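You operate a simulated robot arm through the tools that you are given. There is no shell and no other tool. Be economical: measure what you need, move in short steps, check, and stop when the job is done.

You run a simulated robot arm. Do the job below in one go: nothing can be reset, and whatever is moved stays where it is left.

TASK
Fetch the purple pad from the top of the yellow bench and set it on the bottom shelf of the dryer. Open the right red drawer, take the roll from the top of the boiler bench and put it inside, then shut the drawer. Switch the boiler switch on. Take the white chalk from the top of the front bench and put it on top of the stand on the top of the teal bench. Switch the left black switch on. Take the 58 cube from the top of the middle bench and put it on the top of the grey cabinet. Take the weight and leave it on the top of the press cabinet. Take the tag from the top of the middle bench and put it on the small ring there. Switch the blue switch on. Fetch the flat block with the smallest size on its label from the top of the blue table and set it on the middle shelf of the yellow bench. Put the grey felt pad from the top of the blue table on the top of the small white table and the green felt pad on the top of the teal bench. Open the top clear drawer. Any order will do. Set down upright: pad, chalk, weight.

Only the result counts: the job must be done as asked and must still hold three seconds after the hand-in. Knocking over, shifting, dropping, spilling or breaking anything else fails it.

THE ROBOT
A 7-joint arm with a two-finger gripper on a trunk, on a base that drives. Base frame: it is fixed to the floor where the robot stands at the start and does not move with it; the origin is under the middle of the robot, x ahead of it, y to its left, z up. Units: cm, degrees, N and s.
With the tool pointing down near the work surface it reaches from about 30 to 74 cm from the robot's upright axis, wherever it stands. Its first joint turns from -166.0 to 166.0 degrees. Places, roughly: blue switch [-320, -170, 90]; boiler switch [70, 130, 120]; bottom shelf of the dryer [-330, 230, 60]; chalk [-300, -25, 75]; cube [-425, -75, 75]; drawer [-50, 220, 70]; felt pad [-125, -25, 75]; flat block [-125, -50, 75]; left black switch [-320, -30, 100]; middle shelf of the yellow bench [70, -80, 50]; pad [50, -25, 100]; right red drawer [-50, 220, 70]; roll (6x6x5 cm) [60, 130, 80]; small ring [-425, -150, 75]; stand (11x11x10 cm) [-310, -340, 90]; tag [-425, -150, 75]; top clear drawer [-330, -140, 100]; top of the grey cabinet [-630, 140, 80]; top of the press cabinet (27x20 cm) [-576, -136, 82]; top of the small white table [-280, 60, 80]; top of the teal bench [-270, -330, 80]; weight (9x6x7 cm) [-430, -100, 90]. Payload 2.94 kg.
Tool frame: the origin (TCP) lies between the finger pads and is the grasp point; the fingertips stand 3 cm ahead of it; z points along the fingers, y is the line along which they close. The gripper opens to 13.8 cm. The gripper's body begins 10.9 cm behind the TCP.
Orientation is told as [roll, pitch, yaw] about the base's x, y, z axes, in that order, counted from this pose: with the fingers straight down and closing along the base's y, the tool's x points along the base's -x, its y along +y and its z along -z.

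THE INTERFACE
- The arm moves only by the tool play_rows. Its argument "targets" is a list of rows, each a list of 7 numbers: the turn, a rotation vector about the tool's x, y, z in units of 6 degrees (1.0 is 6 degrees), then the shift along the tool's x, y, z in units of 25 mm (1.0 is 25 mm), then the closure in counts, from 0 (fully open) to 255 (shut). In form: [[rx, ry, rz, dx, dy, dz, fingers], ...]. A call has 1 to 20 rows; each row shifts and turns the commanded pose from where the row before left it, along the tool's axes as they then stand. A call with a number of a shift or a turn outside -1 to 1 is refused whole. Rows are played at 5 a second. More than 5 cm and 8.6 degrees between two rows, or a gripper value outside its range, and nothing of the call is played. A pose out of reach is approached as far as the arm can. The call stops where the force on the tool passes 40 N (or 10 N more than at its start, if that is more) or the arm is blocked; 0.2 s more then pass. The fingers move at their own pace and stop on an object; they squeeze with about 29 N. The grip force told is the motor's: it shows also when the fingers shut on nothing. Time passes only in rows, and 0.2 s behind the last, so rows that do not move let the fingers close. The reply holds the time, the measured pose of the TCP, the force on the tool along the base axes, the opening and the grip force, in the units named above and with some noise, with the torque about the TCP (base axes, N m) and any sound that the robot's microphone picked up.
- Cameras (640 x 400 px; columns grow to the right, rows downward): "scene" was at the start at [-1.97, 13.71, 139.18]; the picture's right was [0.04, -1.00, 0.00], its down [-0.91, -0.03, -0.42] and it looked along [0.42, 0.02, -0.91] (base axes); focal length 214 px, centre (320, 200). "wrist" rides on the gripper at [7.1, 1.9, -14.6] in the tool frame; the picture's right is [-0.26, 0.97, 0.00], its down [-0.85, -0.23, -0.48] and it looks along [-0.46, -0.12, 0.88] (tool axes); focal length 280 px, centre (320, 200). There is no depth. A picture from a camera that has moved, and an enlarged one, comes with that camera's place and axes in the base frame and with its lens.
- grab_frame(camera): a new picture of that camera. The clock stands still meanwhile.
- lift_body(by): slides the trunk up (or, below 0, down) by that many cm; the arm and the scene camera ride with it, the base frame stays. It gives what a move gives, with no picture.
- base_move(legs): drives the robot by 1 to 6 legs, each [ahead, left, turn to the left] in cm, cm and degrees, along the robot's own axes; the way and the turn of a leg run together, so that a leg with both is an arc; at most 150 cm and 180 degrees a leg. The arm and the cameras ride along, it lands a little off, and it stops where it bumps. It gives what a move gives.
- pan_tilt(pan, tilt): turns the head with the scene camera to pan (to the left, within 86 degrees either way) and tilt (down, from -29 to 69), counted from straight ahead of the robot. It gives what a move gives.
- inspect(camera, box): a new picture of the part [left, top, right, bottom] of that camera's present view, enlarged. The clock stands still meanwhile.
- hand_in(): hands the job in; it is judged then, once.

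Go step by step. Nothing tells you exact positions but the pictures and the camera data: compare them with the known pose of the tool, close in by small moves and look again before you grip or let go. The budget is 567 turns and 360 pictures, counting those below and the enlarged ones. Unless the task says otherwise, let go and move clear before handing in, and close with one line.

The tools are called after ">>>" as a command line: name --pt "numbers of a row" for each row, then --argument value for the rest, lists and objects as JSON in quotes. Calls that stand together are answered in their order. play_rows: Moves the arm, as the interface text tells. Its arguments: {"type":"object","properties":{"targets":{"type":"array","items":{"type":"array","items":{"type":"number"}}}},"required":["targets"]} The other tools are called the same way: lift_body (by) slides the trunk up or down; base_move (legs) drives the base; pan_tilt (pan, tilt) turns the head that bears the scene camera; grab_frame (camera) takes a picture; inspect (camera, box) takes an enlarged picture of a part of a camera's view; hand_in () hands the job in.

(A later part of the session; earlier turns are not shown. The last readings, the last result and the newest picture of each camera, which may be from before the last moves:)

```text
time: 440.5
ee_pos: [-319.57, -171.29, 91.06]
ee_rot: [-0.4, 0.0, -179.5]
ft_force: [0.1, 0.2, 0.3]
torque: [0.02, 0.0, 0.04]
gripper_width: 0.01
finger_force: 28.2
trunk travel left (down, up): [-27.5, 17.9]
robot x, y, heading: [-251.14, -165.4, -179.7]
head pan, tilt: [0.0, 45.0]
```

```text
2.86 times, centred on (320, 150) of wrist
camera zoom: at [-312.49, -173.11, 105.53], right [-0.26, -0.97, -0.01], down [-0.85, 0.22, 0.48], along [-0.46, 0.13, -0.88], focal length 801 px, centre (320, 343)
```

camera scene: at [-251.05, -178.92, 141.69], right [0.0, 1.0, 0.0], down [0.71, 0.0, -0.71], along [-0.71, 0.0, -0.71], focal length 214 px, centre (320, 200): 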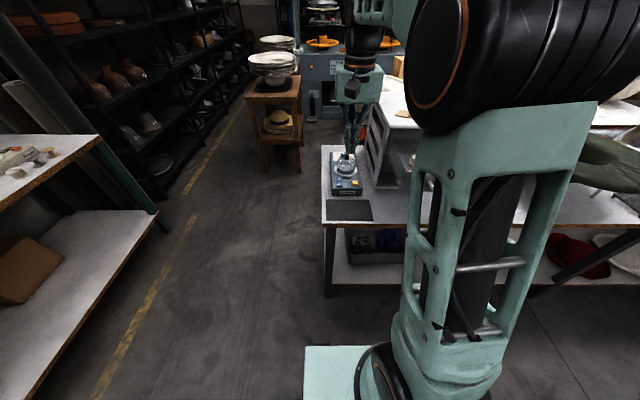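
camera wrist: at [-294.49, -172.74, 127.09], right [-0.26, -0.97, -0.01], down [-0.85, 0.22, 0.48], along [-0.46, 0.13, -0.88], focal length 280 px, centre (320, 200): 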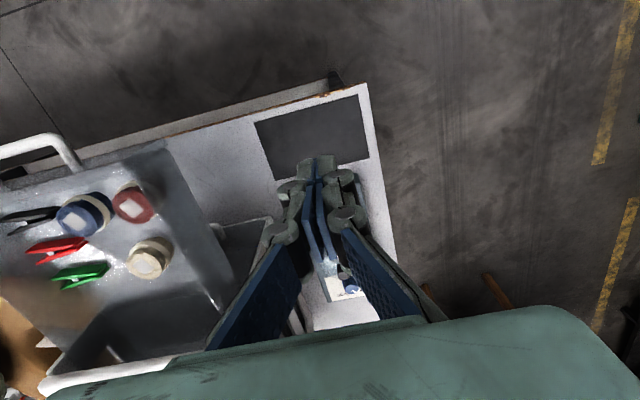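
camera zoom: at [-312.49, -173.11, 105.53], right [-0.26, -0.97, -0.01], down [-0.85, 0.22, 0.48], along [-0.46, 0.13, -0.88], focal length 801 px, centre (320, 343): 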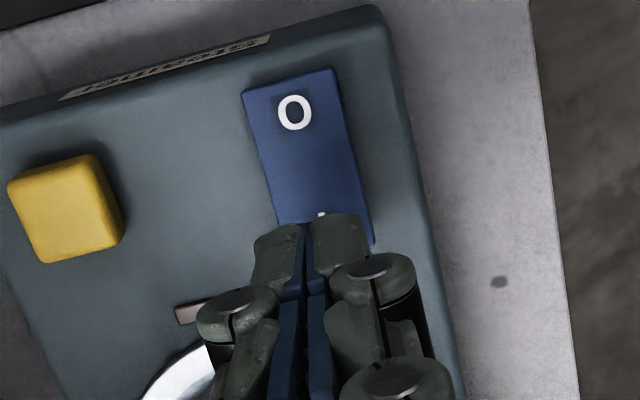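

>>> play_rows --pt "0 0 0 0 0.1 0.4 255" --pt "0 0 0 0 0 0.3 255" --pt "0 0 0 0 0 0.2 255"

>>> play_rows --pt "0 0 0 0 0 0.15 255" --pt "0 0 0 0 0 0.15 255"

>>> inspect --camera "scene" --box '[315, 140, 375, 200]'

```text
time: 441.3
ee_pos: [-319.57, -171.32, 88.9]
ee_rot: [-0.3, 0.0, -179.6]
ft_force: [-0.3, 0.4, 0.0]
torque: [-0.03, 0.04, -0.01]
gripper_width: 0.0
finger_force: 27.9
trunk travel left (down, up): [-27.5, 17.9]
robot x, y, heading: [-250.85, -165.31, -179.8]
head pan, tilt: [0.0, 45.0]
```

```text
time: 441.9
ee_pos: [-319.64, -171.41, 88.26]
ee_rot: [-0.3, -0.2, -179.7]
ft_force: [-1.9, -0.2, 6.4]
torque: [-0.04, -0.03, 0.04]
gripper_width: 0.6
finger_force: 27.5
trunk travel left (down, up): [-27.5, 17.9]
robot x, y, heading: [-251.09, -165.23, -180.1]
head pan, tilt: [0.0, 45.0]
```

```text
6.67 times, centred on (345, 170) of scene
camera zoom: at [-250.99, -178.92, 141.7], right [0.0, 1.0, 0.0], down [0.71, 0.0, -0.71], along [-0.71, 0.0, -0.71], focal length 1430 px, centre (153, 400)
```

zoom: 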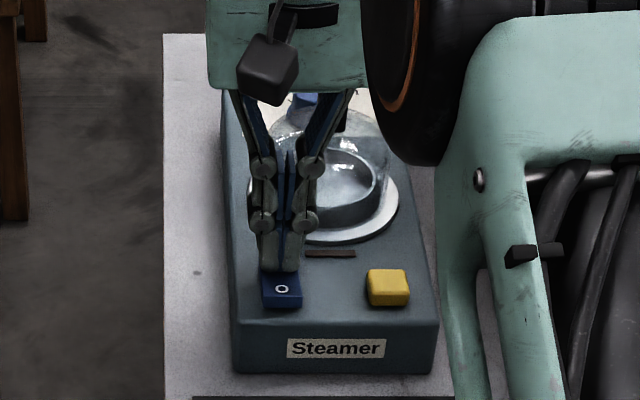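

>>> play_rows --pt "0 0 0 0 0 0.1 255" --pt "0 0 0 0 0 0 255" --pt "0 0 0 0 0 -1 255" --pt "0 0 0 0 0 -1 255" --pt "0 0 0 0 0 -1 255" --pt "0 0 0 0 0 -1 255" --pt "0 0 0 0 0 -1 255" --pt "0 0 0 0.5 0 -1 255" --pt "0 0 0 1 0 -1 255" --pt "0 0 0 1 0 -1 255" --pt "0 0 0 1 0 -1 255"

>>> inspect --camera "scene" --box '[315, 140, 375, 200]'

```text
time: 444.3
ee_pos: [-310.64, -171.16, 110.26]
ee_rot: [-0.3, 0.0, -179.6]
ft_force: [-0.6, -0.1, -0.3]
torque: [0.01, -0.03, 0.02]
gripper_width: 0.0
finger_force: 27.8
trunk travel left (down, up): [-27.5, 17.9]
robot x, y, heading: [-251.04, -165.25, -180.0]
head pan, tilt: [0.0, 45.0]
```

```text
6.67 times, centred on (345, 170) of scene
camera zoom: at [-251.01, -178.92, 141.68], right [0.0, 1.0, 0.0], down [0.71, 0.0, -0.71], along [-0.71, 0.0, -0.71], focal length 1430 px, centre (153, 400)
```

zoom: 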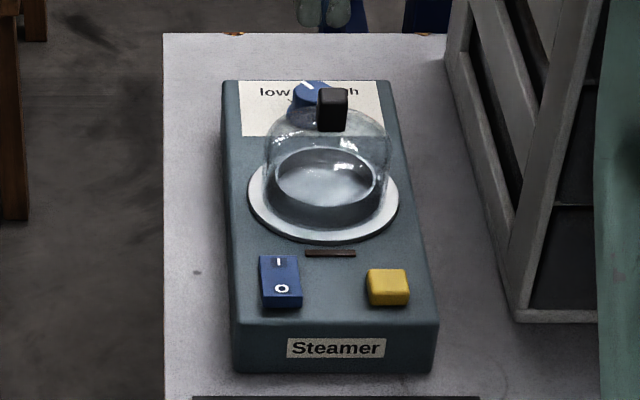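

>>> play_rows --pt "0 0 0 1 0 -0.3 255" --pt "0 0 0 1 0 -0.3 255" --pt "0 0 0 1 0 0 255" --pt "0 0 0 1 0 0 200" --pt "0 0 0 1 0 0 200" --pt "0 0 0 1 0 0 200" --pt "0 0 0 1 0 0 200"

>>> base_move --legs '[[-13, 0, 0], [0, -138, 0], [10, 0, 0]]'

>>> grab_frame --camera "scene"

>>> grab_frame --camera "wrist"

```text
time: 445.9
ee_pos: [-293.28, -171.28, 111.85]
ee_rot: [-0.4, 0.0, -179.7]
ft_force: [-0.4, -0.6, 0.1]
torque: [0.04, -0.04, -0.02]
gripper_width: 2.96
finger_force: 0.0
trunk travel left (down, up): [-27.5, 17.9]
robot x, y, heading: [-250.85, -165.18, -180.0]
head pan, tilt: [0.0, 45.0]
```

```text
time: 459.8
ee_pos: [-290.36, -33.17, 111.72]
ee_rot: [-0.2, 0.0, -179.8]
ft_force: [0.4, -0.2, 0.6]
torque: [0.05, -0.01, -0.01]
gripper_width: 2.96
finger_force: 0.1
trunk travel left (down, up): [-27.5, 17.9]
robot x, y, heading: [-248.3, -27.32, 180.1]
head pan, tilt: [0.0, 45.0]
```

```text
189 pictures are left
camera scene: at [-248.16, -40.94, 141.68], right [0.0, 1.0, 0.0], down [0.71, 0.0, -0.71], along [-0.71, 0.0, -0.71], focal length 214 px, centre (320, 200)
```

scene: 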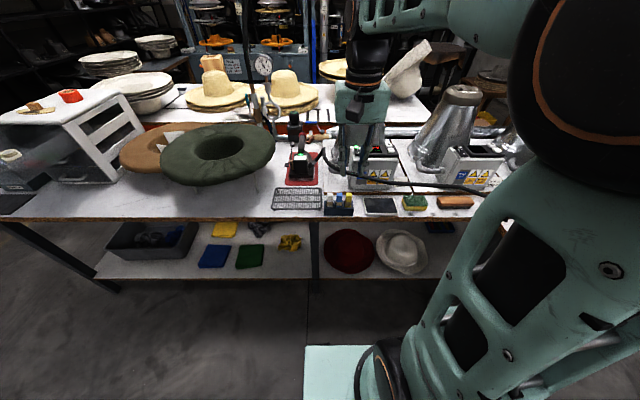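

```text
188 pictures are left
camera wrist: at [-283.36, -35.07, 126.32], right [-0.26, -0.97, -0.01], down [-0.85, 0.22, 0.48], along [-0.46, 0.13, -0.88], focal length 280 px, centre (320, 200)
```

wrist: 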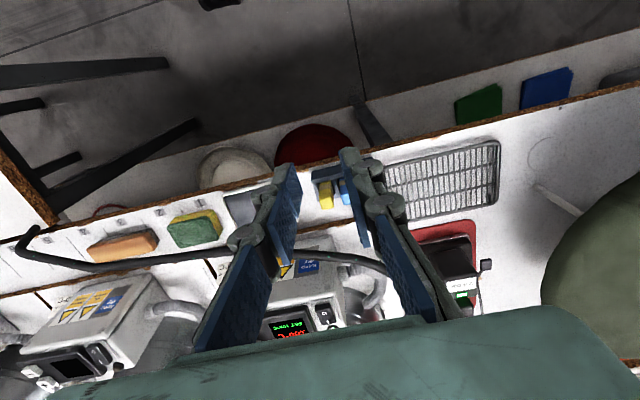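

>>> inspect --camera "scene" --box '[310, 175, 370, 225]'

>>> inspect --camera "wrist" --box '[280, 130, 400, 230]'

```text
8.00 times, centred on (340, 200) of scene
camera zoom: at [-248.16, -40.94, 141.68], right [0.0, 1.0, 0.0], down [0.71, 0.0, -0.71], along [-0.71, 0.0, -0.71], focal length 1716 px, centre (160, 200)
```

zoom: 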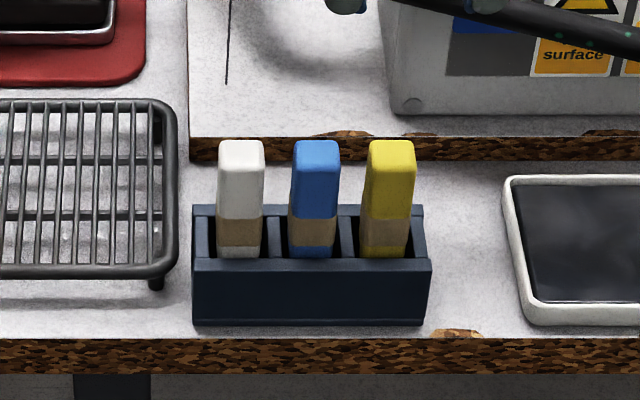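

```text
4.00 times, centred on (340, 180) of wrist
camera zoom: at [-283.36, -35.07, 126.32], right [-0.26, -0.97, -0.01], down [-0.85, 0.22, 0.48], along [-0.46, 0.13, -0.88], focal length 1122 px, centre (240, 280)
```

zoom: 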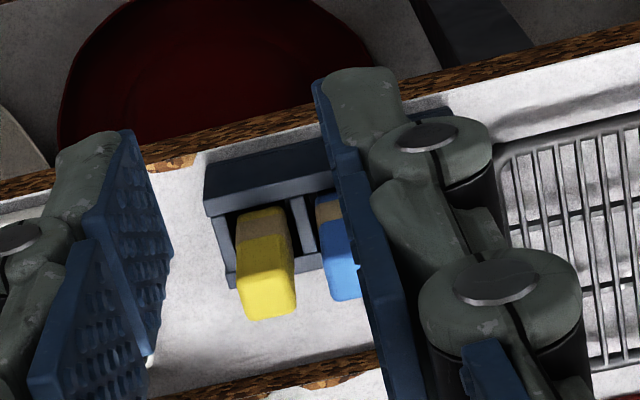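

>>> play_rows --pt "0 0 1 0 0 0 165" --pt "0 0 1 0 0 0 165" --pt "0 0 1 0 0 0 165" --pt "0 0 1 0 0 0 165" --pt "0 0 1 0 0 0 165" --pt "0 0 1 0 0 0 165" --pt "0 0 1 0 0 0 165" --pt "0 0 1 0 0 0 165" --pt "0 0 1 0 0 0 165" --pt "0 0 1 0 0 0 165" --pt "0 0 1 0 0 0 165" --pt "0 0 1 0 0 0 165" --pt "0 0 1 0 0 0 165" --pt "0 0 1 0 0 0 165" --pt "0 0 1 0 0 0 165"

>>> play_rows --pt "0 0 0 0.4 1 0 165" --pt "0 0 0 0.4 1 0 165" --pt "0 0 0 0.4 1 0 165" --pt "0 0 0 0.4 1 0 165" --pt "0 0 0 0 1 0 165" --pt "0 0 0 0 0 1 165" --pt "0 0 0 0 0 1 165" --pt "0 0 0 0 0 1 165" --pt "0 0 0 0 0 1 165"

>>> grab_frame --camera "wrist"

>>> inspect --camera "scene" --box '[290, 140, 390, 220]'

```text
time: 463.0
ee_pos: [-290.31, -33.06, 111.81]
ee_rot: [0.0, -0.3, 90.2]
ft_force: [0.5, -0.1, 0.2]
torque: [0.0, 0.03, 0.0]
gripper_width: 4.87
finger_force: 0.1
trunk travel left (down, up): [-27.5, 17.9]
robot x, y, heading: [-247.91, -27.54, 179.5]
head pan, tilt: [0.0, 45.0]
```

```text
time: 465.0
ee_pos: [-302.75, -36.94, 101.7]
ee_rot: [0.0, -0.4, 90.1]
ft_force: [-0.3, 0.6, 0.1]
torque: [0.0, 0.04, -0.01]
gripper_width: 4.85
finger_force: 0.0
trunk travel left (down, up): [-27.5, 17.9]
robot x, y, heading: [-248.0, -27.62, 179.7]
head pan, tilt: [0.0, 45.0]
```

```text
185 pictures are left
camera wrist: at [-304.78, -44.17, 116.21], right [-0.97, 0.26, 0.0], down [0.23, 0.85, 0.48], along [0.12, 0.46, -0.88], focal length 280 px, centre (320, 200)
```

wrist: 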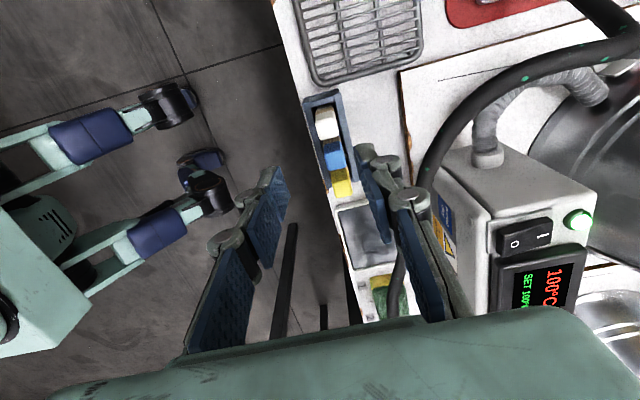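

```text
5.00 times, centred on (340, 180) of scene
camera zoom: at [-248.14, -40.94, 141.68], right [0.0, 1.0, 0.0], down [0.71, 0.0, -0.71], along [-0.71, 0.0, -0.71], focal length 1072 px, centre (220, 300)
```

zoom: 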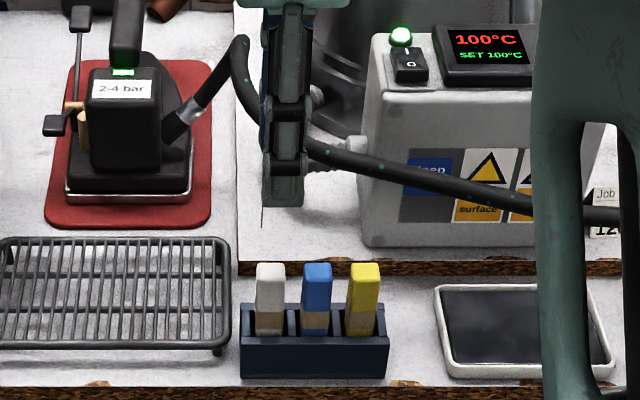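

>>> play_rows --pt "0 0 0 0.25 0.4 1 165" --pt "0 0 0 0 0 1 165"

>>> inspect --camera "wrist" --box '[240, 60, 420, 240]'

>>> inspect --camera "scene" --box '[300, 160, 380, 220]'

```text
time: 465.6
ee_pos: [-303.73, -37.61, 96.64]
ee_rot: [0.0, -0.3, 90.2]
ft_force: [0.5, -0.3, -0.7]
torque: [0.02, -0.03, -0.01]
gripper_width: 4.87
finger_force: 0.0
trunk travel left (down, up): [-27.5, 17.9]
robot x, y, heading: [-247.75, -27.08, 180.0]
head pan, tilt: [0.0, 45.0]
```

```text
2.22 times, centred on (330, 150) of wrist
camera zoom: at [-305.76, -44.75, 111.18], right [-0.97, 0.26, 0.0], down [0.23, 0.85, 0.48], along [0.12, 0.46, -0.88], focal length 623 px, centre (298, 311)
```

zoom: 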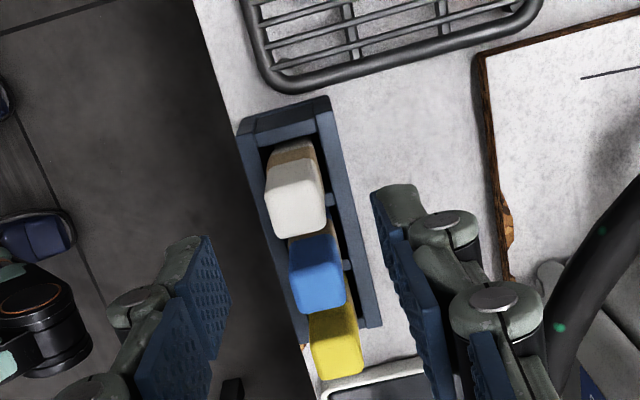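

```text
6.67 times, centred on (340, 190) of scene
camera zoom: at [-248.15, -40.94, 141.68], right [0.0, 1.0, 0.0], down [0.71, 0.0, -0.71], along [-0.71, 0.0, -0.71], focal length 1430 px, centre (187, 267)
```

zoom: 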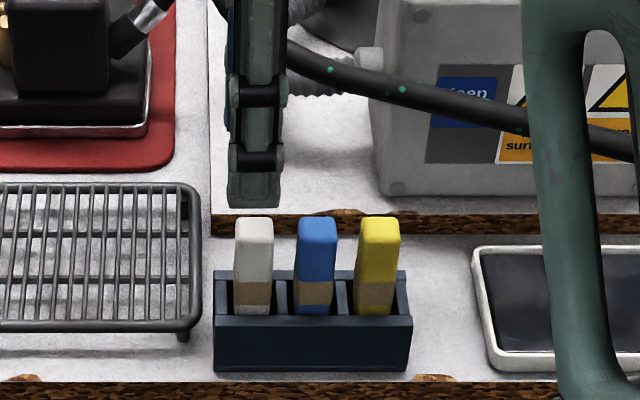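

>>> play_rows --pt "0 0 0 -0.08 0 1 165" --pt "0 0 0 0 0 1 165" --pt "0 0 0 0 0 0.6 165"

>>> inspect --camera "wrist" --box '[240, 60, 420, 240]'

>>> inspect --camera "scene" --box '[300, 160, 380, 220]'

```text
time: 466.4
ee_pos: [-303.79, -37.38, 90.18]
ee_rot: [-0.1, -0.3, 90.4]
ft_force: [0.2, -0.1, -0.4]
torque: [0.02, -0.03, -0.03]
gripper_width: 4.91
finger_force: 0.0
trunk travel left (down, up): [-27.5, 17.9]
robot x, y, heading: [-247.72, -27.47, 180.0]
head pan, tilt: [0.0, 45.0]
```

```text
2.22 times, centred on (330, 150) of wrist
camera zoom: at [-305.79, -44.54, 104.72], right [-0.97, 0.26, 0.0], down [0.23, 0.85, 0.48], along [0.12, 0.47, -0.88], focal length 623 px, centre (298, 311)
```

zoom: 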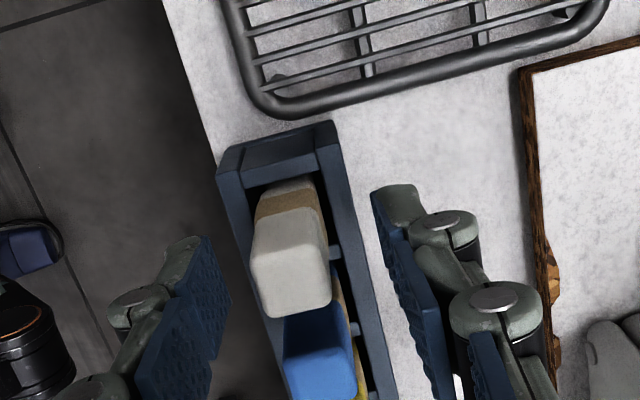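

```text
6.67 times, centred on (340, 190) of scene
camera zoom: at [-248.14, -40.94, 141.68], right [0.0, 1.0, 0.0], down [0.71, 0.0, -0.71], along [-0.71, 0.0, -0.71], focal length 1430 px, centre (187, 267)
```

zoom: 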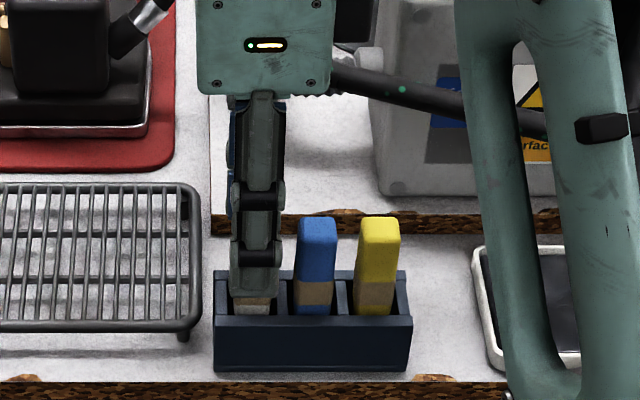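

>>> play_rows --pt "0 0 0 0 0 0.4 165" --pt "0 0 0 0 0 0 255" --pt "0 0 0 0 0 0 255" --pt "0 0 0 0 0 0 255"

>>> play_rows --pt "0 0 0 0 0 -0.6 255" --pt "0 0 0 0 0 -0.8 255" --pt "0 0 0 0 0 -1 255" --pt "0 0 0 0 0 -1 255" --pt "0 0 0 0 0 -1 255" --pt "0 0 0 0 0 -1 255" --pt "0 0 0 0 0 -1 255" --pt "0 0 0 0 0 -1 255" --pt "0 0 0 0 0 -1 255"

>>> grab_frame --camera "wrist"

>>> inspect --camera "scene" --box '[300, 130, 380, 220]'

```text
time: 467.4
ee_pos: [-303.79, -37.41, 89.32]
ee_rot: [-0.1, -0.3, 90.2]
ft_force: [0.8, 0.4, -0.6]
torque: [0.01, 0.01, -0.01]
gripper_width: 1.92
finger_force: 28.5
trunk travel left (down, up): [-27.5, 17.9]
robot x, y, heading: [-247.98, -27.06, 179.9]
head pan, tilt: [0.0, 45.0]
```

```text
time: 469.4
ee_pos: [-303.87, -37.53, 110.25]
ee_rot: [0.0, -0.3, 90.3]
ft_force: [0.5, -0.3, -0.3]
torque: [0.0, 0.01, -0.05]
gripper_width: 1.93
finger_force: 28.6
trunk travel left (down, up): [-27.5, 17.9]
robot x, y, heading: [-247.91, -27.36, 179.8]
head pan, tilt: [0.0, 45.0]
```

```text
179 pictures are left
camera wrist: at [-305.76, -44.62, 124.69], right [-0.97, 0.26, 0.0], down [0.23, 0.85, 0.48], along [0.12, 0.46, -0.88], focal length 280 px, centre (320, 200)
```

wrist: 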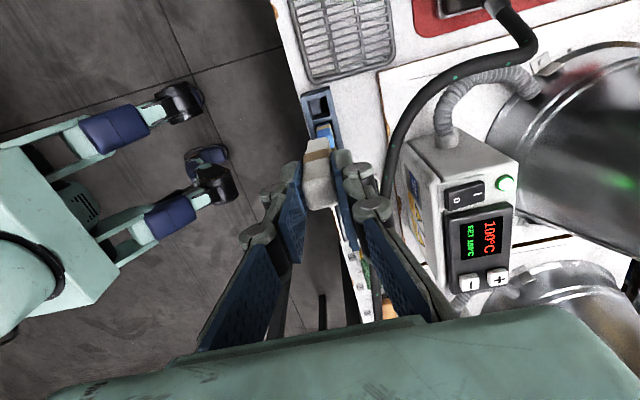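

```text
4.44 times, centred on (340, 175) of scene
camera zoom: at [-248.13, -40.94, 141.68], right [0.0, 1.0, 0.0], down [0.71, 0.0, -0.71], along [-0.71, 0.0, -0.71], focal length 953 px, centre (231, 311)
```

zoom: 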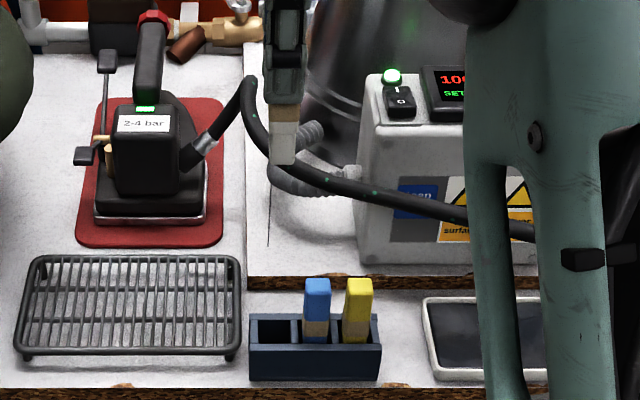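

>>> play_rows --pt "0 0 0 0 -1 0 255" --pt "0 0 0 0 -1 0 255" --pt "0 0 0 0 -1 0 255" --pt "0 0 0 0 -1 0 255" --pt "0 0 0 0 -1 0 255" --pt "0 0 0 0 -1 0 255"

>>> base_move --legs '[[-27, 0, 0], [0, 0, 90], [115, 0, 0], [105, 0, 0]]'

>>> pan_tilt --pan 0 --tilt 30

>>> grab_frame --camera "scene"

```text
time: 470.8
ee_pos: [-288.72, -37.5, 110.17]
ee_rot: [0.0, -0.2, 90.3]
ft_force: [-0.1, 0.0, -0.6]
torque: [0.01, -0.02, 0.01]
gripper_width: 1.94
finger_force: 28.6
trunk travel left (down, up): [-27.5, 17.9]
robot x, y, heading: [-247.93, -27.23, 180.0]
head pan, tilt: [0.0, 45.0]
```

```text
time: 487.0
ee_pos: [-213.26, -288.01, 110.17]
ee_rot: [-0.1, -0.3, 179.2]
ft_force: [-0.8, -0.4, 0.1]
torque: [0.02, 0.01, 0.02]
gripper_width: 1.95
finger_force: 29.3
trunk travel left (down, up): [-27.5, 17.9]
robot x, y, heading: [-222.77, -247.27, -91.0]
head pan, tilt: [0.0, 45.0]
```

```text
time: 487.7
ee_pos: [-213.34, -287.95, 110.17]
ee_rot: [0.0, -0.4, 179.2]
ft_force: [-0.2, -0.2, -0.6]
torque: [-0.01, -0.01, 0.03]
gripper_width: 1.94
finger_force: 28.7
trunk travel left (down, up): [-27.5, 17.9]
robot x, y, heading: [-222.91, -246.76, -91.1]
head pan, tilt: [0.0, 30.0]
```

```text
177 pictures are left
camera scene: at [-209.26, -248.29, 143.94], right [-1.0, 0.02, 0.0], down [0.01, 0.5, -0.87], along [-0.02, -0.87, -0.5], focal length 214 px, centre (320, 200)
```

scene: 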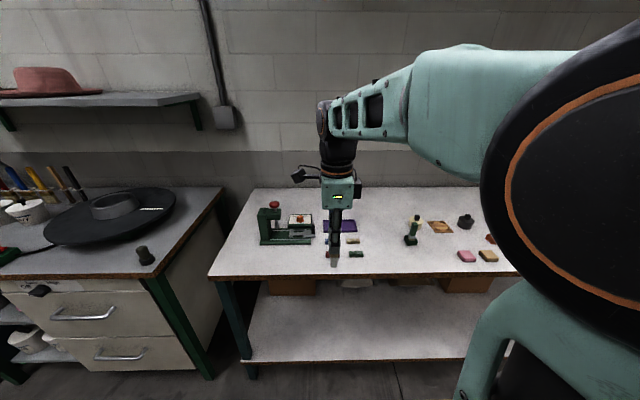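

>>> base_move --legs '[[0, -75, 1]]'

>>> grab_frame --camera "scene"

>>> grab_frame --camera "wrist"

```text
time: 494.8
ee_pos: [-287.94, -286.98, 110.06]
ee_rot: [0.0, -0.3, -179.8]
ft_force: [0.1, -0.2, -1.3]
torque: [0.01, -0.01, -0.01]
gripper_width: 1.93
finger_force: 28.8
trunk travel left (down, up): [-27.5, 17.9]
robot x, y, heading: [-297.59, -246.04, -90.0]
head pan, tilt: [0.0, 30.0]
```

```text
176 pictures are left
camera scene: at [-284.53, -247.32, 143.94], right [-1.0, 0.0, 0.0], down [0.0, 0.5, -0.87], along [0.0, -0.87, -0.5], focal length 214 px, centre (320, 200)
```

scene: 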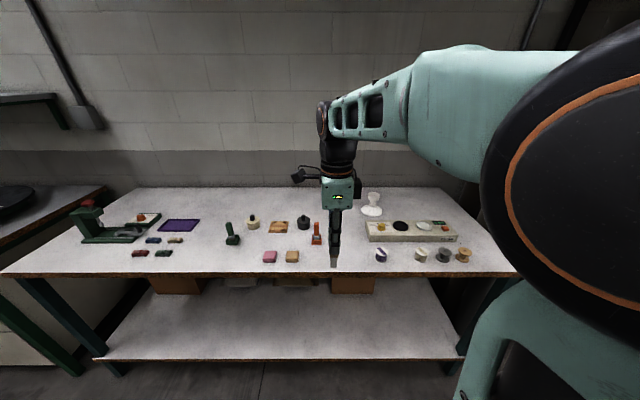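

```text
175 pictures are left
camera wrist: at [-280.88, -288.91, 124.64], right [-0.26, -0.97, 0.0], down [-0.85, 0.23, 0.48], along [-0.46, 0.12, -0.88], focal length 280 px, centre (320, 200)
```

wrist: 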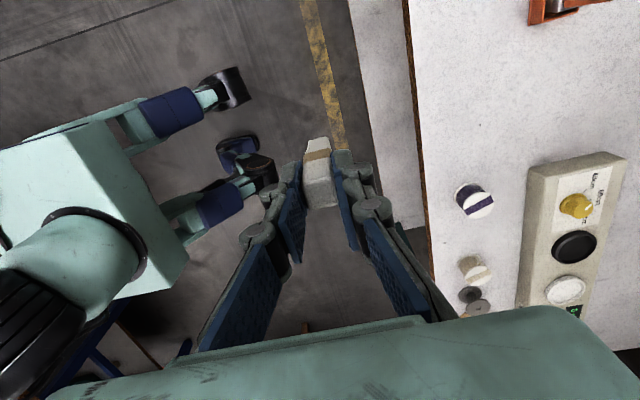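

>>> inspect --camera "scene" --box '[320, 175, 490, 280]'

>>> inspect --camera "scene" --box '[70, 175, 330, 280]'

```text
3.76 times, centred on (405, 228) of scene
camera zoom: at [-284.53, -247.32, 143.94], right [-1.0, 0.0, 0.0], down [0.0, 0.5, -0.87], along [0.0, -0.87, -0.5], focal length 807 px, centre (0, 96)
```

zoom: 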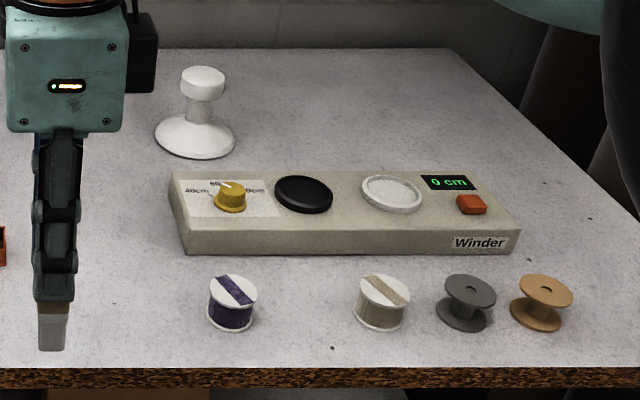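

```text
2.46 times, centred on (200, 228) of scene
camera zoom: at [-284.53, -247.32, 143.94], right [-1.0, 0.0, 0.0], down [0.0, 0.5, -0.87], along [0.0, -0.87, -0.5], focal length 528 px, centre (615, 132)
```

zoom: 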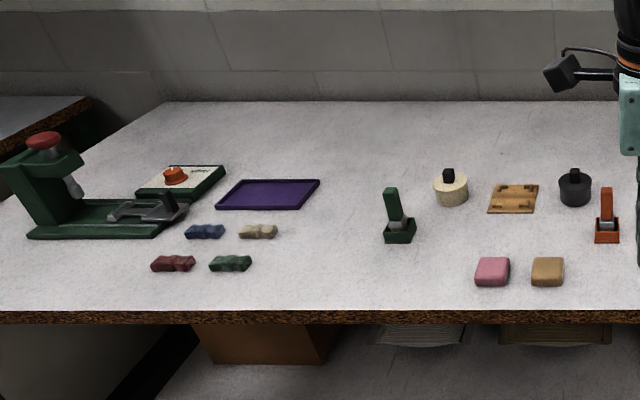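

>>> base_move --legs '[[0, -15, 0], [27, 0, 0]]'

>>> play_rows --pt "0 0 0 -0.4 1 0 255" --pt "0 0 0 -0.4 1 0 255" --pt "0 0 0 -0.4 1 0 255" --pt "0 0 0 -0.4 1 0 255" --pt "0 0 0 -0.4 1 0.2 255" --pt "0 0 0 -0.4 1 0.2 255" --pt "0 0 0 -0.4 1 0.2 255" --pt "0 0 0 -0.4 1 0.2 255"

>>> grab_frame --camera "scene"

>>> grab_frame --camera "wrist"

```text
time: 498.3
ee_pos: [-302.57, -312.95, 110.15]
ee_rot: [-0.1, -0.5, -179.7]
ft_force: [-0.8, -0.5, -0.4]
torque: [0.01, 0.01, 0.02]
gripper_width: 1.94
finger_force: 29.3
trunk travel left (down, up): [-27.5, 17.9]
robot x, y, heading: [-312.65, -272.18, -90.0]
head pan, tilt: [0.0, 30.0]
stopped in leg 2: the robot was blocked; the commanded pose is now the measured one
```

```text
time: 500.1
ee_pos: [-310.37, -332.93, 108.04]
ee_rot: [-0.1, -0.4, -179.6]
ft_force: [0.0, 0.7, -0.4]
torque: [-0.02, 0.07, 0.04]
gripper_width: 1.93
finger_force: 29.1
trunk travel left (down, up): [-27.5, 17.9]
robot x, y, heading: [-312.98, -272.21, -89.7]
head pan, tilt: [0.0, 30.0]
```

```text
172 pictures are left
camera scene: at [-299.35, -273.14, 143.94], right [-1.0, 0.0, 0.0], down [0.0, 0.5, -0.87], along [0.0, -0.87, -0.5], focal length 214 px, centre (320, 200)
```

scene: 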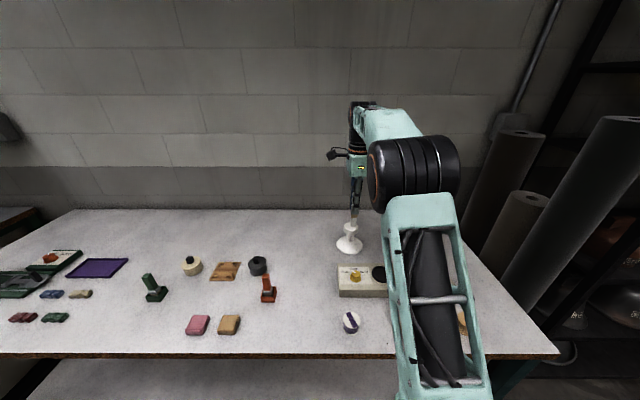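

```text
171 pictures are left
camera wrist: at [-303.38, -334.82, 122.58], right [-0.26, -0.97, 0.0], down [-0.85, 0.22, 0.48], along [-0.47, 0.12, -0.88], focal length 280 px, centre (320, 200)
```

wrist: 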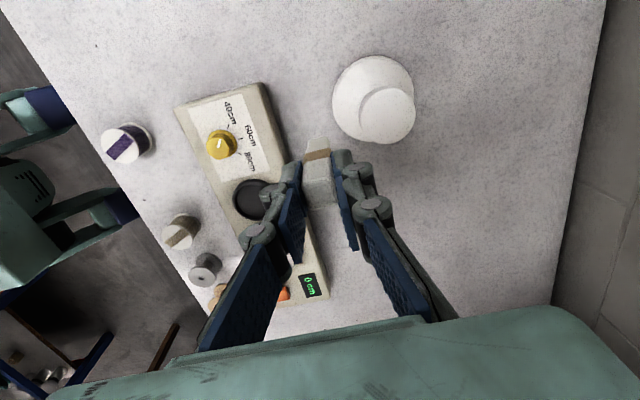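

>>> play_rows --pt "0 0 0 -0.16 1 0 255" --pt "0 0 0 -0.16 1 0 255" --pt "0 0 0 0 0.84 0 255"

>>> grab_frame --camera "wrist"

>>> inspect --camera "scene" --box '[310, 140, 410, 270]'

```text
time: 500.9
ee_pos: [-311.18, -339.89, 108.06]
ee_rot: [-0.1, -0.4, -179.7]
ft_force: [0.4, 0.8, -0.5]
torque: [-0.04, 0.01, 0.01]
gripper_width: 1.92
finger_force: 29.2
trunk travel left (down, up): [-27.5, 17.9]
robot x, y, heading: [-312.71, -272.08, -90.0]
head pan, tilt: [0.0, 30.0]
```

```text
170 pictures are left
camera wrist: at [-304.18, -341.69, 122.56], right [-0.26, -0.97, 0.0], down [-0.85, 0.22, 0.48], along [-0.47, 0.12, -0.88], focal length 280 px, centre (320, 200)
```

wrist: 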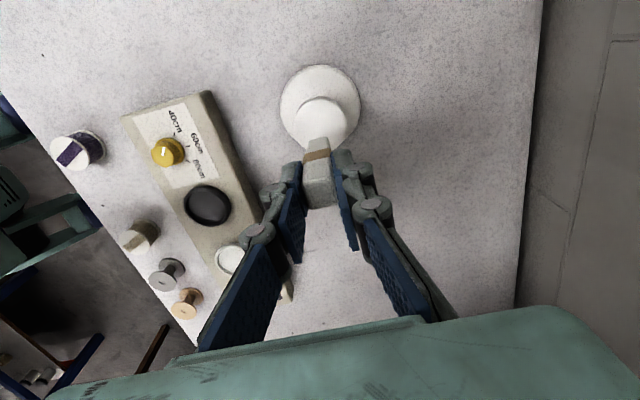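

```text
3.08 times, centred on (360, 205) of scene
camera zoom: at [-299.36, -273.17, 143.94], right [-1.0, 0.0, 0.0], down [0.0, 0.5, -0.87], along [0.0, -0.87, -0.5], focal length 660 px, centre (197, 185)
```

zoom: 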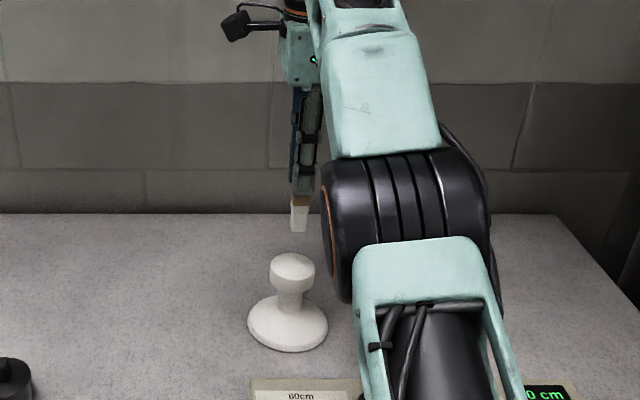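

>>> play_rows --pt "0 0 0 0.12 0.05 0.8 255" --pt "0 0 0 0 0 0.8 255"

>>> inspect --camera "scene" --box '[325, 170, 385, 250]'

>>> inspect --camera "wrist" --box '[250, 50, 390, 220]'

```text
time: 501.5
ee_pos: [-310.96, -340.07, 103.93]
ee_rot: [-0.1, -0.2, -179.6]
ft_force: [0.1, 0.0, -0.6]
torque: [-0.01, -0.05, 0.02]
gripper_width: 1.95
finger_force: 29.0
trunk travel left (down, up): [-27.5, 17.9]
robot x, y, heading: [-312.63, -272.51, -89.8]
head pan, tilt: [0.0, 30.0]
```

```text
5.00 times, centred on (355, 210) of scene
camera zoom: at [-299.35, -273.14, 143.94], right [-1.0, 0.0, 0.0], down [0.0, 0.5, -0.87], along [0.0, -0.87, -0.5], focal length 1072 px, centre (145, 150)
```

zoom: 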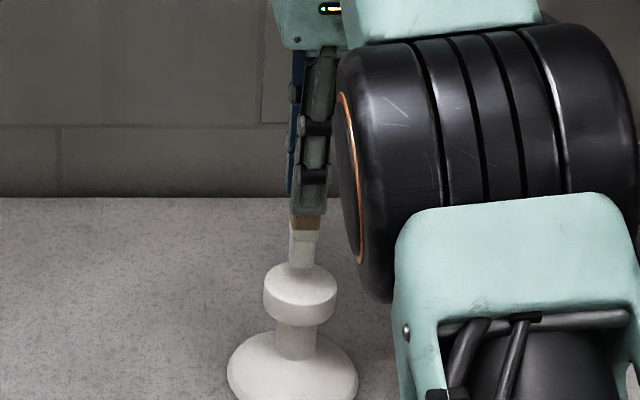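

```text
2.35 times, centred on (320, 135) of wrist
camera zoom: at [-303.9, -341.98, 118.43], right [-0.26, -0.97, 0.0], down [-0.85, 0.22, 0.48], along [-0.47, 0.12, -0.88], focal length 660 px, centre (320, 353)
```

zoom: 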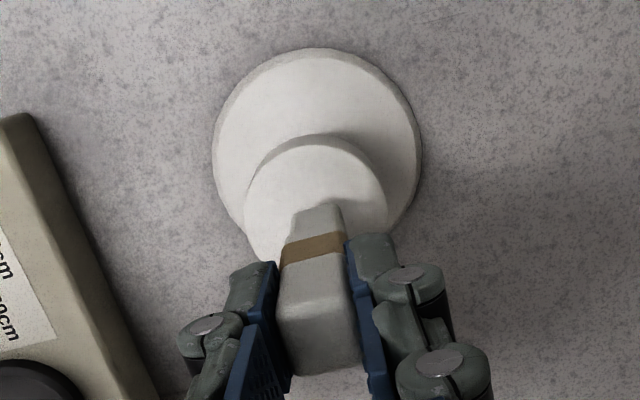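

>>> play_rows --pt "0 0 0 0 0 0.2 255" --pt "0 0 0 0 0 0.15 255" --pt "0 0 0 0 0 0.1 255"

>>> play_rows --pt "0 0 0 0 0 0.1 255" --pt "0 0 0 0 0 0.1 255"

```text
time: 502.3
ee_pos: [-311.05, -340.02, 102.82]
ee_rot: [-0.1, -0.4, -179.6]
ft_force: [0.2, 0.2, -1.5]
torque: [0.01, -0.01, -0.03]
gripper_width: 1.92
finger_force: 29.3
trunk travel left (down, up): [-27.5, 17.9]
robot x, y, heading: [-313.11, -272.07, -89.8]
head pan, tilt: [0.0, 30.0]
```

```text
time: 502.9
ee_pos: [-311.08, -340.05, 102.57]
ee_rot: [0.0, -0.3, -179.6]
ft_force: [0.3, -1.0, 6.5]
torque: [-0.03, 0.01, -0.02]
gripper_width: 1.91
finger_force: 28.7
trunk travel left (down, up): [-27.5, 17.9]
robot x, y, heading: [-312.67, -272.16, -89.9]
head pan, tilt: [0.0, 30.0]
```

Contact on the stand; I release gently and rise.

>>> play_rows --pt "0 0 0 0 0 0 215" --pt "0 0 0 0 0 0 205" --pt "0 0 0 0 0 0 195" --pt "0 0 0 0 0 0 185" --pt "0 0 0 0 0 -0.3 185" --pt "0 0 0 0 0 -0.5 185" --pt "0 0 0 0 0 -0.5 185"

>>> inspect --camera "wrist" --box '[250, 50, 390, 220]'

>>> inspect --camera "scene" --box '[325, 170, 385, 250]'

```text
time: 504.5
ee_pos: [-310.97, -340.03, 105.71]
ee_rot: [-0.2, -0.4, -179.6]
ft_force: [0.6, -0.3, -0.3]
torque: [-0.02, 0.0, 0.0]
gripper_width: 3.81
finger_force: 0.1
trunk travel left (down, up): [-27.5, 17.9]
robot x, y, heading: [-313.08, -272.29, -89.9]
head pan, tilt: [0.0, 30.0]
```

```text
2.35 times, centred on (320, 135) of wrist
camera zoom: at [-303.83, -341.91, 120.17], right [-0.26, -0.97, 0.0], down [-0.85, 0.22, 0.48], along [-0.47, 0.12, -0.88], focal length 660 px, centre (320, 353)
```

zoom: 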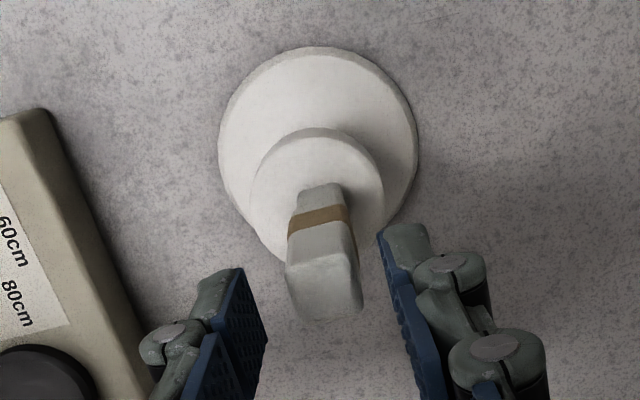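

```text
5.00 times, centred on (355, 210) of scene
camera zoom: at [-299.35, -273.1, 143.94], right [-1.0, 0.0, 0.0], down [0.0, 0.5, -0.87], along [0.0, -0.87, -0.5], focal length 1072 px, centre (145, 150)
```

zoom: 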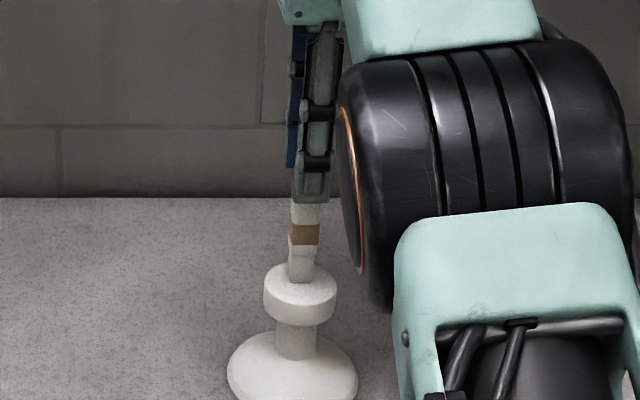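

>>> lift_body --by 10

>>> play_rows --pt "0 0 0 0 -1 0 185" --pt "0 0 0 0 -1 0 185" --pt "0 0 0 0 -1 0 185" --pt "0 0 0 0 -1 0 185" --pt "0 0 0 0 -1 0 185" --pt "0 0 0 0 -1 0 185" --pt "0 0 0 0 -1 0 185" --pt "0 0 0 0 -1 0 185" --pt "0 0 0 0 -1 0 185" --pt "0 0 0 0 -1 0 185" --pt "0 0 0 0 -1 0 185"

>>> grab_frame --camera "scene"

```text
time: 505.8
ee_pos: [-310.93, -340.07, 115.68]
ee_rot: [-0.2, -0.4, -179.5]
ft_force: [0.0, -0.7, -0.1]
torque: [0.02, 0.0, -0.02]
gripper_width: 3.79
finger_force: 0.1
trunk travel left (down, up): [-37.5, 7.9]
robot x, y, heading: [-313.04, -272.15, -90.0]
head pan, tilt: [0.0, 30.0]
```

```text
time: 508.2
ee_pos: [-311.05, -312.53, 115.68]
ee_rot: [-0.1, -0.5, -179.6]
ft_force: [0.6, -0.5, 0.1]
torque: [-0.03, -0.01, -0.02]
gripper_width: 3.8
finger_force: 0.0
trunk travel left (down, up): [-37.5, 7.9]
robot x, y, heading: [-312.58, -272.21, -89.9]
head pan, tilt: [0.0, 30.0]
```

```text
164 pictures are left
camera scene: at [-299.36, -273.05, 153.95], right [-1.0, 0.0, 0.0], down [0.0, 0.5, -0.87], along [0.0, -0.87, -0.5], focal length 214 px, centre (320, 200)
```

scene: 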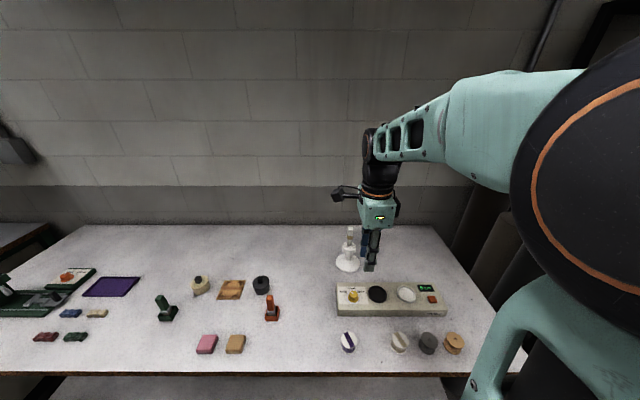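

>>> base_move --legs '[[-25, 0, 0], [0, 97, 0], [-110, 0, 0], [-105, 0, 0], [0, 0, 90]]'

>>> pan_tilt --pan 0 --tilt 40

>>> grab_frame --camera "scene"

```text
time: 532.5
ee_pos: [-179.48, -27.42, 115.68]
ee_rot: [-0.1, -0.3, -88.6]
ft_force: [-0.9, -0.5, 0.6]
torque: [0.03, 0.0, -0.02]
gripper_width: 3.8
finger_force: 0.0
trunk travel left (down, up): [-37.5, 7.9]
robot x, y, heading: [-219.79, -30.03, 1.0]
head pan, tilt: [0.0, 30.0]
```

```text
time: 533.3
ee_pos: [-179.42, -27.51, 115.53]
ee_rot: [-0.1, -0.4, -88.5]
ft_force: [0.6, 0.3, 0.0]
torque: [-0.01, 0.02, 0.01]
gripper_width: 3.8
finger_force: 0.1
trunk travel left (down, up): [-37.5, 7.9]
robot x, y, heading: [-219.92, -30.06, 0.8]
head pan, tilt: [0.0, 40.0]
```

```text
163 pictures are left
camera scene: at [-219.91, -16.42, 152.41], right [0.02, -1.0, 0.0], down [-0.64, -0.01, -0.77], along [0.77, 0.02, -0.64], focal length 214 px, centre (320, 200)
```

scene: 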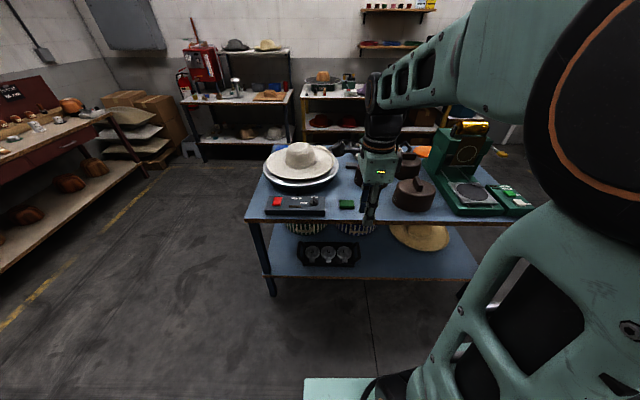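

>>> inspect --camera "scene" --box '[240, 130, 440, 230]'

>>> grab_frame --camera "wrist"

```text
3.20 times, centred on (340, 180) of scene
camera zoom: at [-219.91, -16.42, 152.41], right [0.02, -1.0, 0.0], down [-0.64, -0.01, -0.77], along [0.77, 0.02, -0.64], focal length 686 px, centre (256, 264)
```

zoom: 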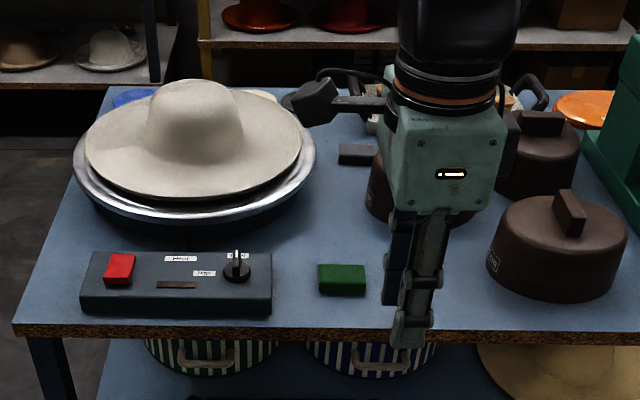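

```text
161 pictures are left
camera wrist: at [-177.87, -20.21, 130.16], right [0.97, -0.24, 0.0], down [-0.21, -0.85, 0.48], along [-0.11, -0.47, -0.88], focal length 280 px, centre (320, 200)
```

wrist: 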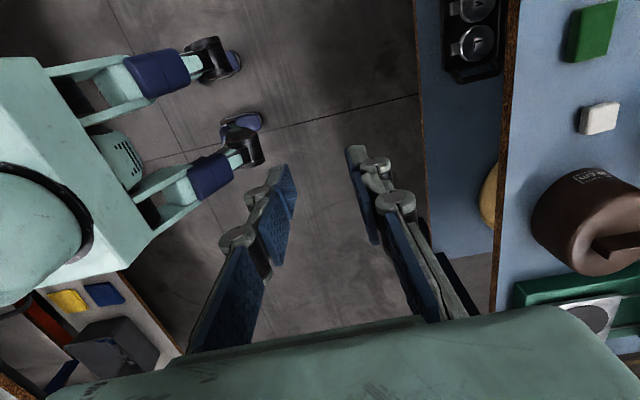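

>>> base_move --legs '[[25, 0, -0.8]]'

>>> lift_body --by -10

>>> grab_frame --camera "wrist"

```text
time: 535.1
ee_pos: [-154.62, -27.85, 115.69]
ee_rot: [-0.1, -0.4, -89.7]
ft_force: [0.5, -0.1, 0.0]
torque: [0.01, 0.03, -0.02]
gripper_width: 3.78
finger_force: 0.0
trunk travel left (down, up): [-37.5, 7.9]
robot x, y, heading: [-195.44, -29.48, 0.0]
head pan, tilt: [0.0, 40.0]
```

```text
time: 536.4
ee_pos: [-154.54, -27.87, 105.74]
ee_rot: [-0.1, -0.5, -89.6]
ft_force: [-0.4, 0.6, 0.3]
torque: [-0.01, -0.01, -0.01]
gripper_width: 3.8
finger_force: 0.2
trunk travel left (down, up): [-27.5, 17.9]
robot x, y, heading: [-195.23, -29.39, 0.2]
head pan, tilt: [0.0, 40.0]
```

```text
160 pictures are left
camera wrist: at [-152.86, -20.65, 120.17], right [0.97, -0.26, 0.0], down [-0.22, -0.85, 0.48], along [-0.12, -0.47, -0.88], focal length 280 px, centre (320, 200)
```

wrist: 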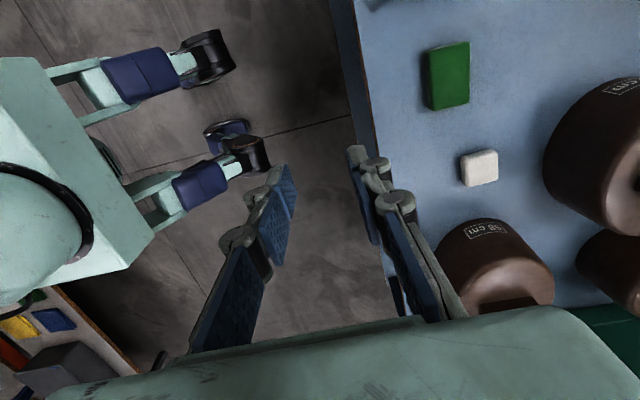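

>>> inspect --camera "wrist" --box '[400, 20, 640, 310]'

```text
1.38 times, centred on (520, 165) of wrist
camera zoom: at [-152.86, -20.65, 120.17], right [0.97, -0.26, 0.0], down [-0.22, -0.85, 0.48], along [-0.12, -0.47, -0.88], focal length 387 px, centre (44, 248)
```

zoom: 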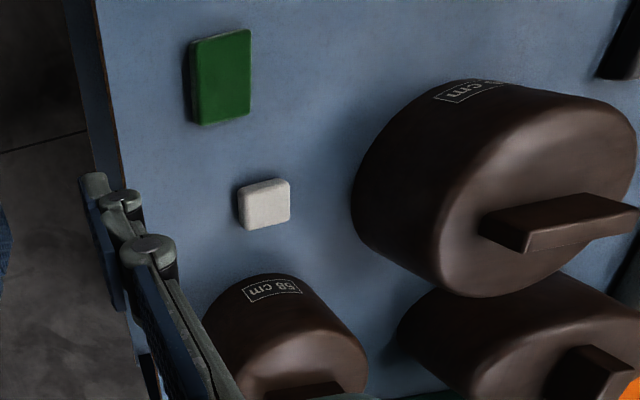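

>>> play_rows --pt "0 0 0 0 1 0 107" --pt "0 0 0 0 1 0 107" --pt "0 0 0 0 1 0 107" --pt "0 0 0 0 1 0 107" --pt "0 0 0 0 1 0 107" --pt "0 0 0 0 1 0 107" --pt "0 0 0 -0.1 0.64 1 107" --pt "0 0 0 0 0 1 107" --pt "0 0 0 0 0 1 107" --pt "0 0 0 0 0 1 107" --pt "0 0 0 0 0 1 107"

>>> grab_frame --camera "wrist"

>>> inspect --camera "scene" --box '[280, 160, 400, 250]'

```text
time: 538.8
ee_pos: [-138.01, -27.89, 93.12]
ee_rot: [0.0, -0.4, -89.7]
ft_force: [-0.8, -1.1, 0.4]
torque: [0.01, 0.04, 0.02]
gripper_width: 8.0
finger_force: 0.0
trunk travel left (down, up): [-27.5, 17.9]
robot x, y, heading: [-195.3, -29.75, 0.1]
head pan, tilt: [0.0, 40.0]
```

```text
158 pictures are left
camera wrist: at [-136.19, -20.66, 107.61], right [0.97, -0.26, 0.0], down [-0.22, -0.85, 0.48], along [-0.12, -0.47, -0.88], focal length 280 px, centre (320, 200)
```

wrist: 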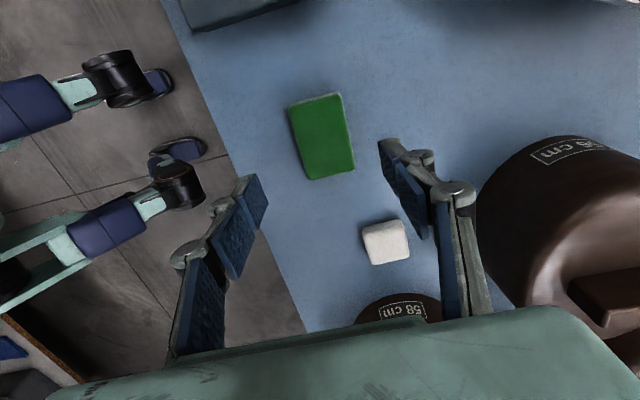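

```text
4.44 times, centred on (340, 205) of scene
camera zoom: at [-194.81, -16.14, 142.41], right [0.0, -1.0, 0.0], down [-0.64, 0.0, -0.77], along [0.77, 0.0, -0.64], focal length 953 px, centre (231, 178)
```

zoom: 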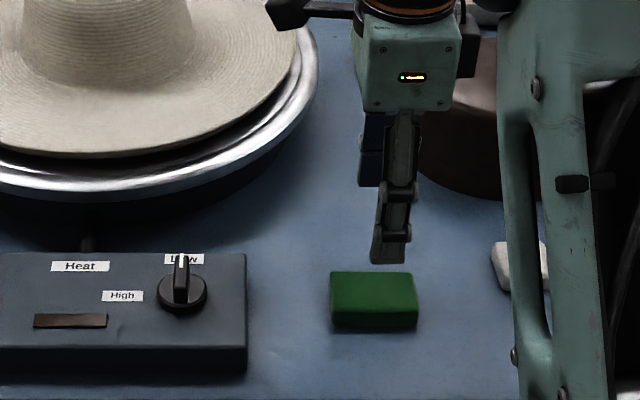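

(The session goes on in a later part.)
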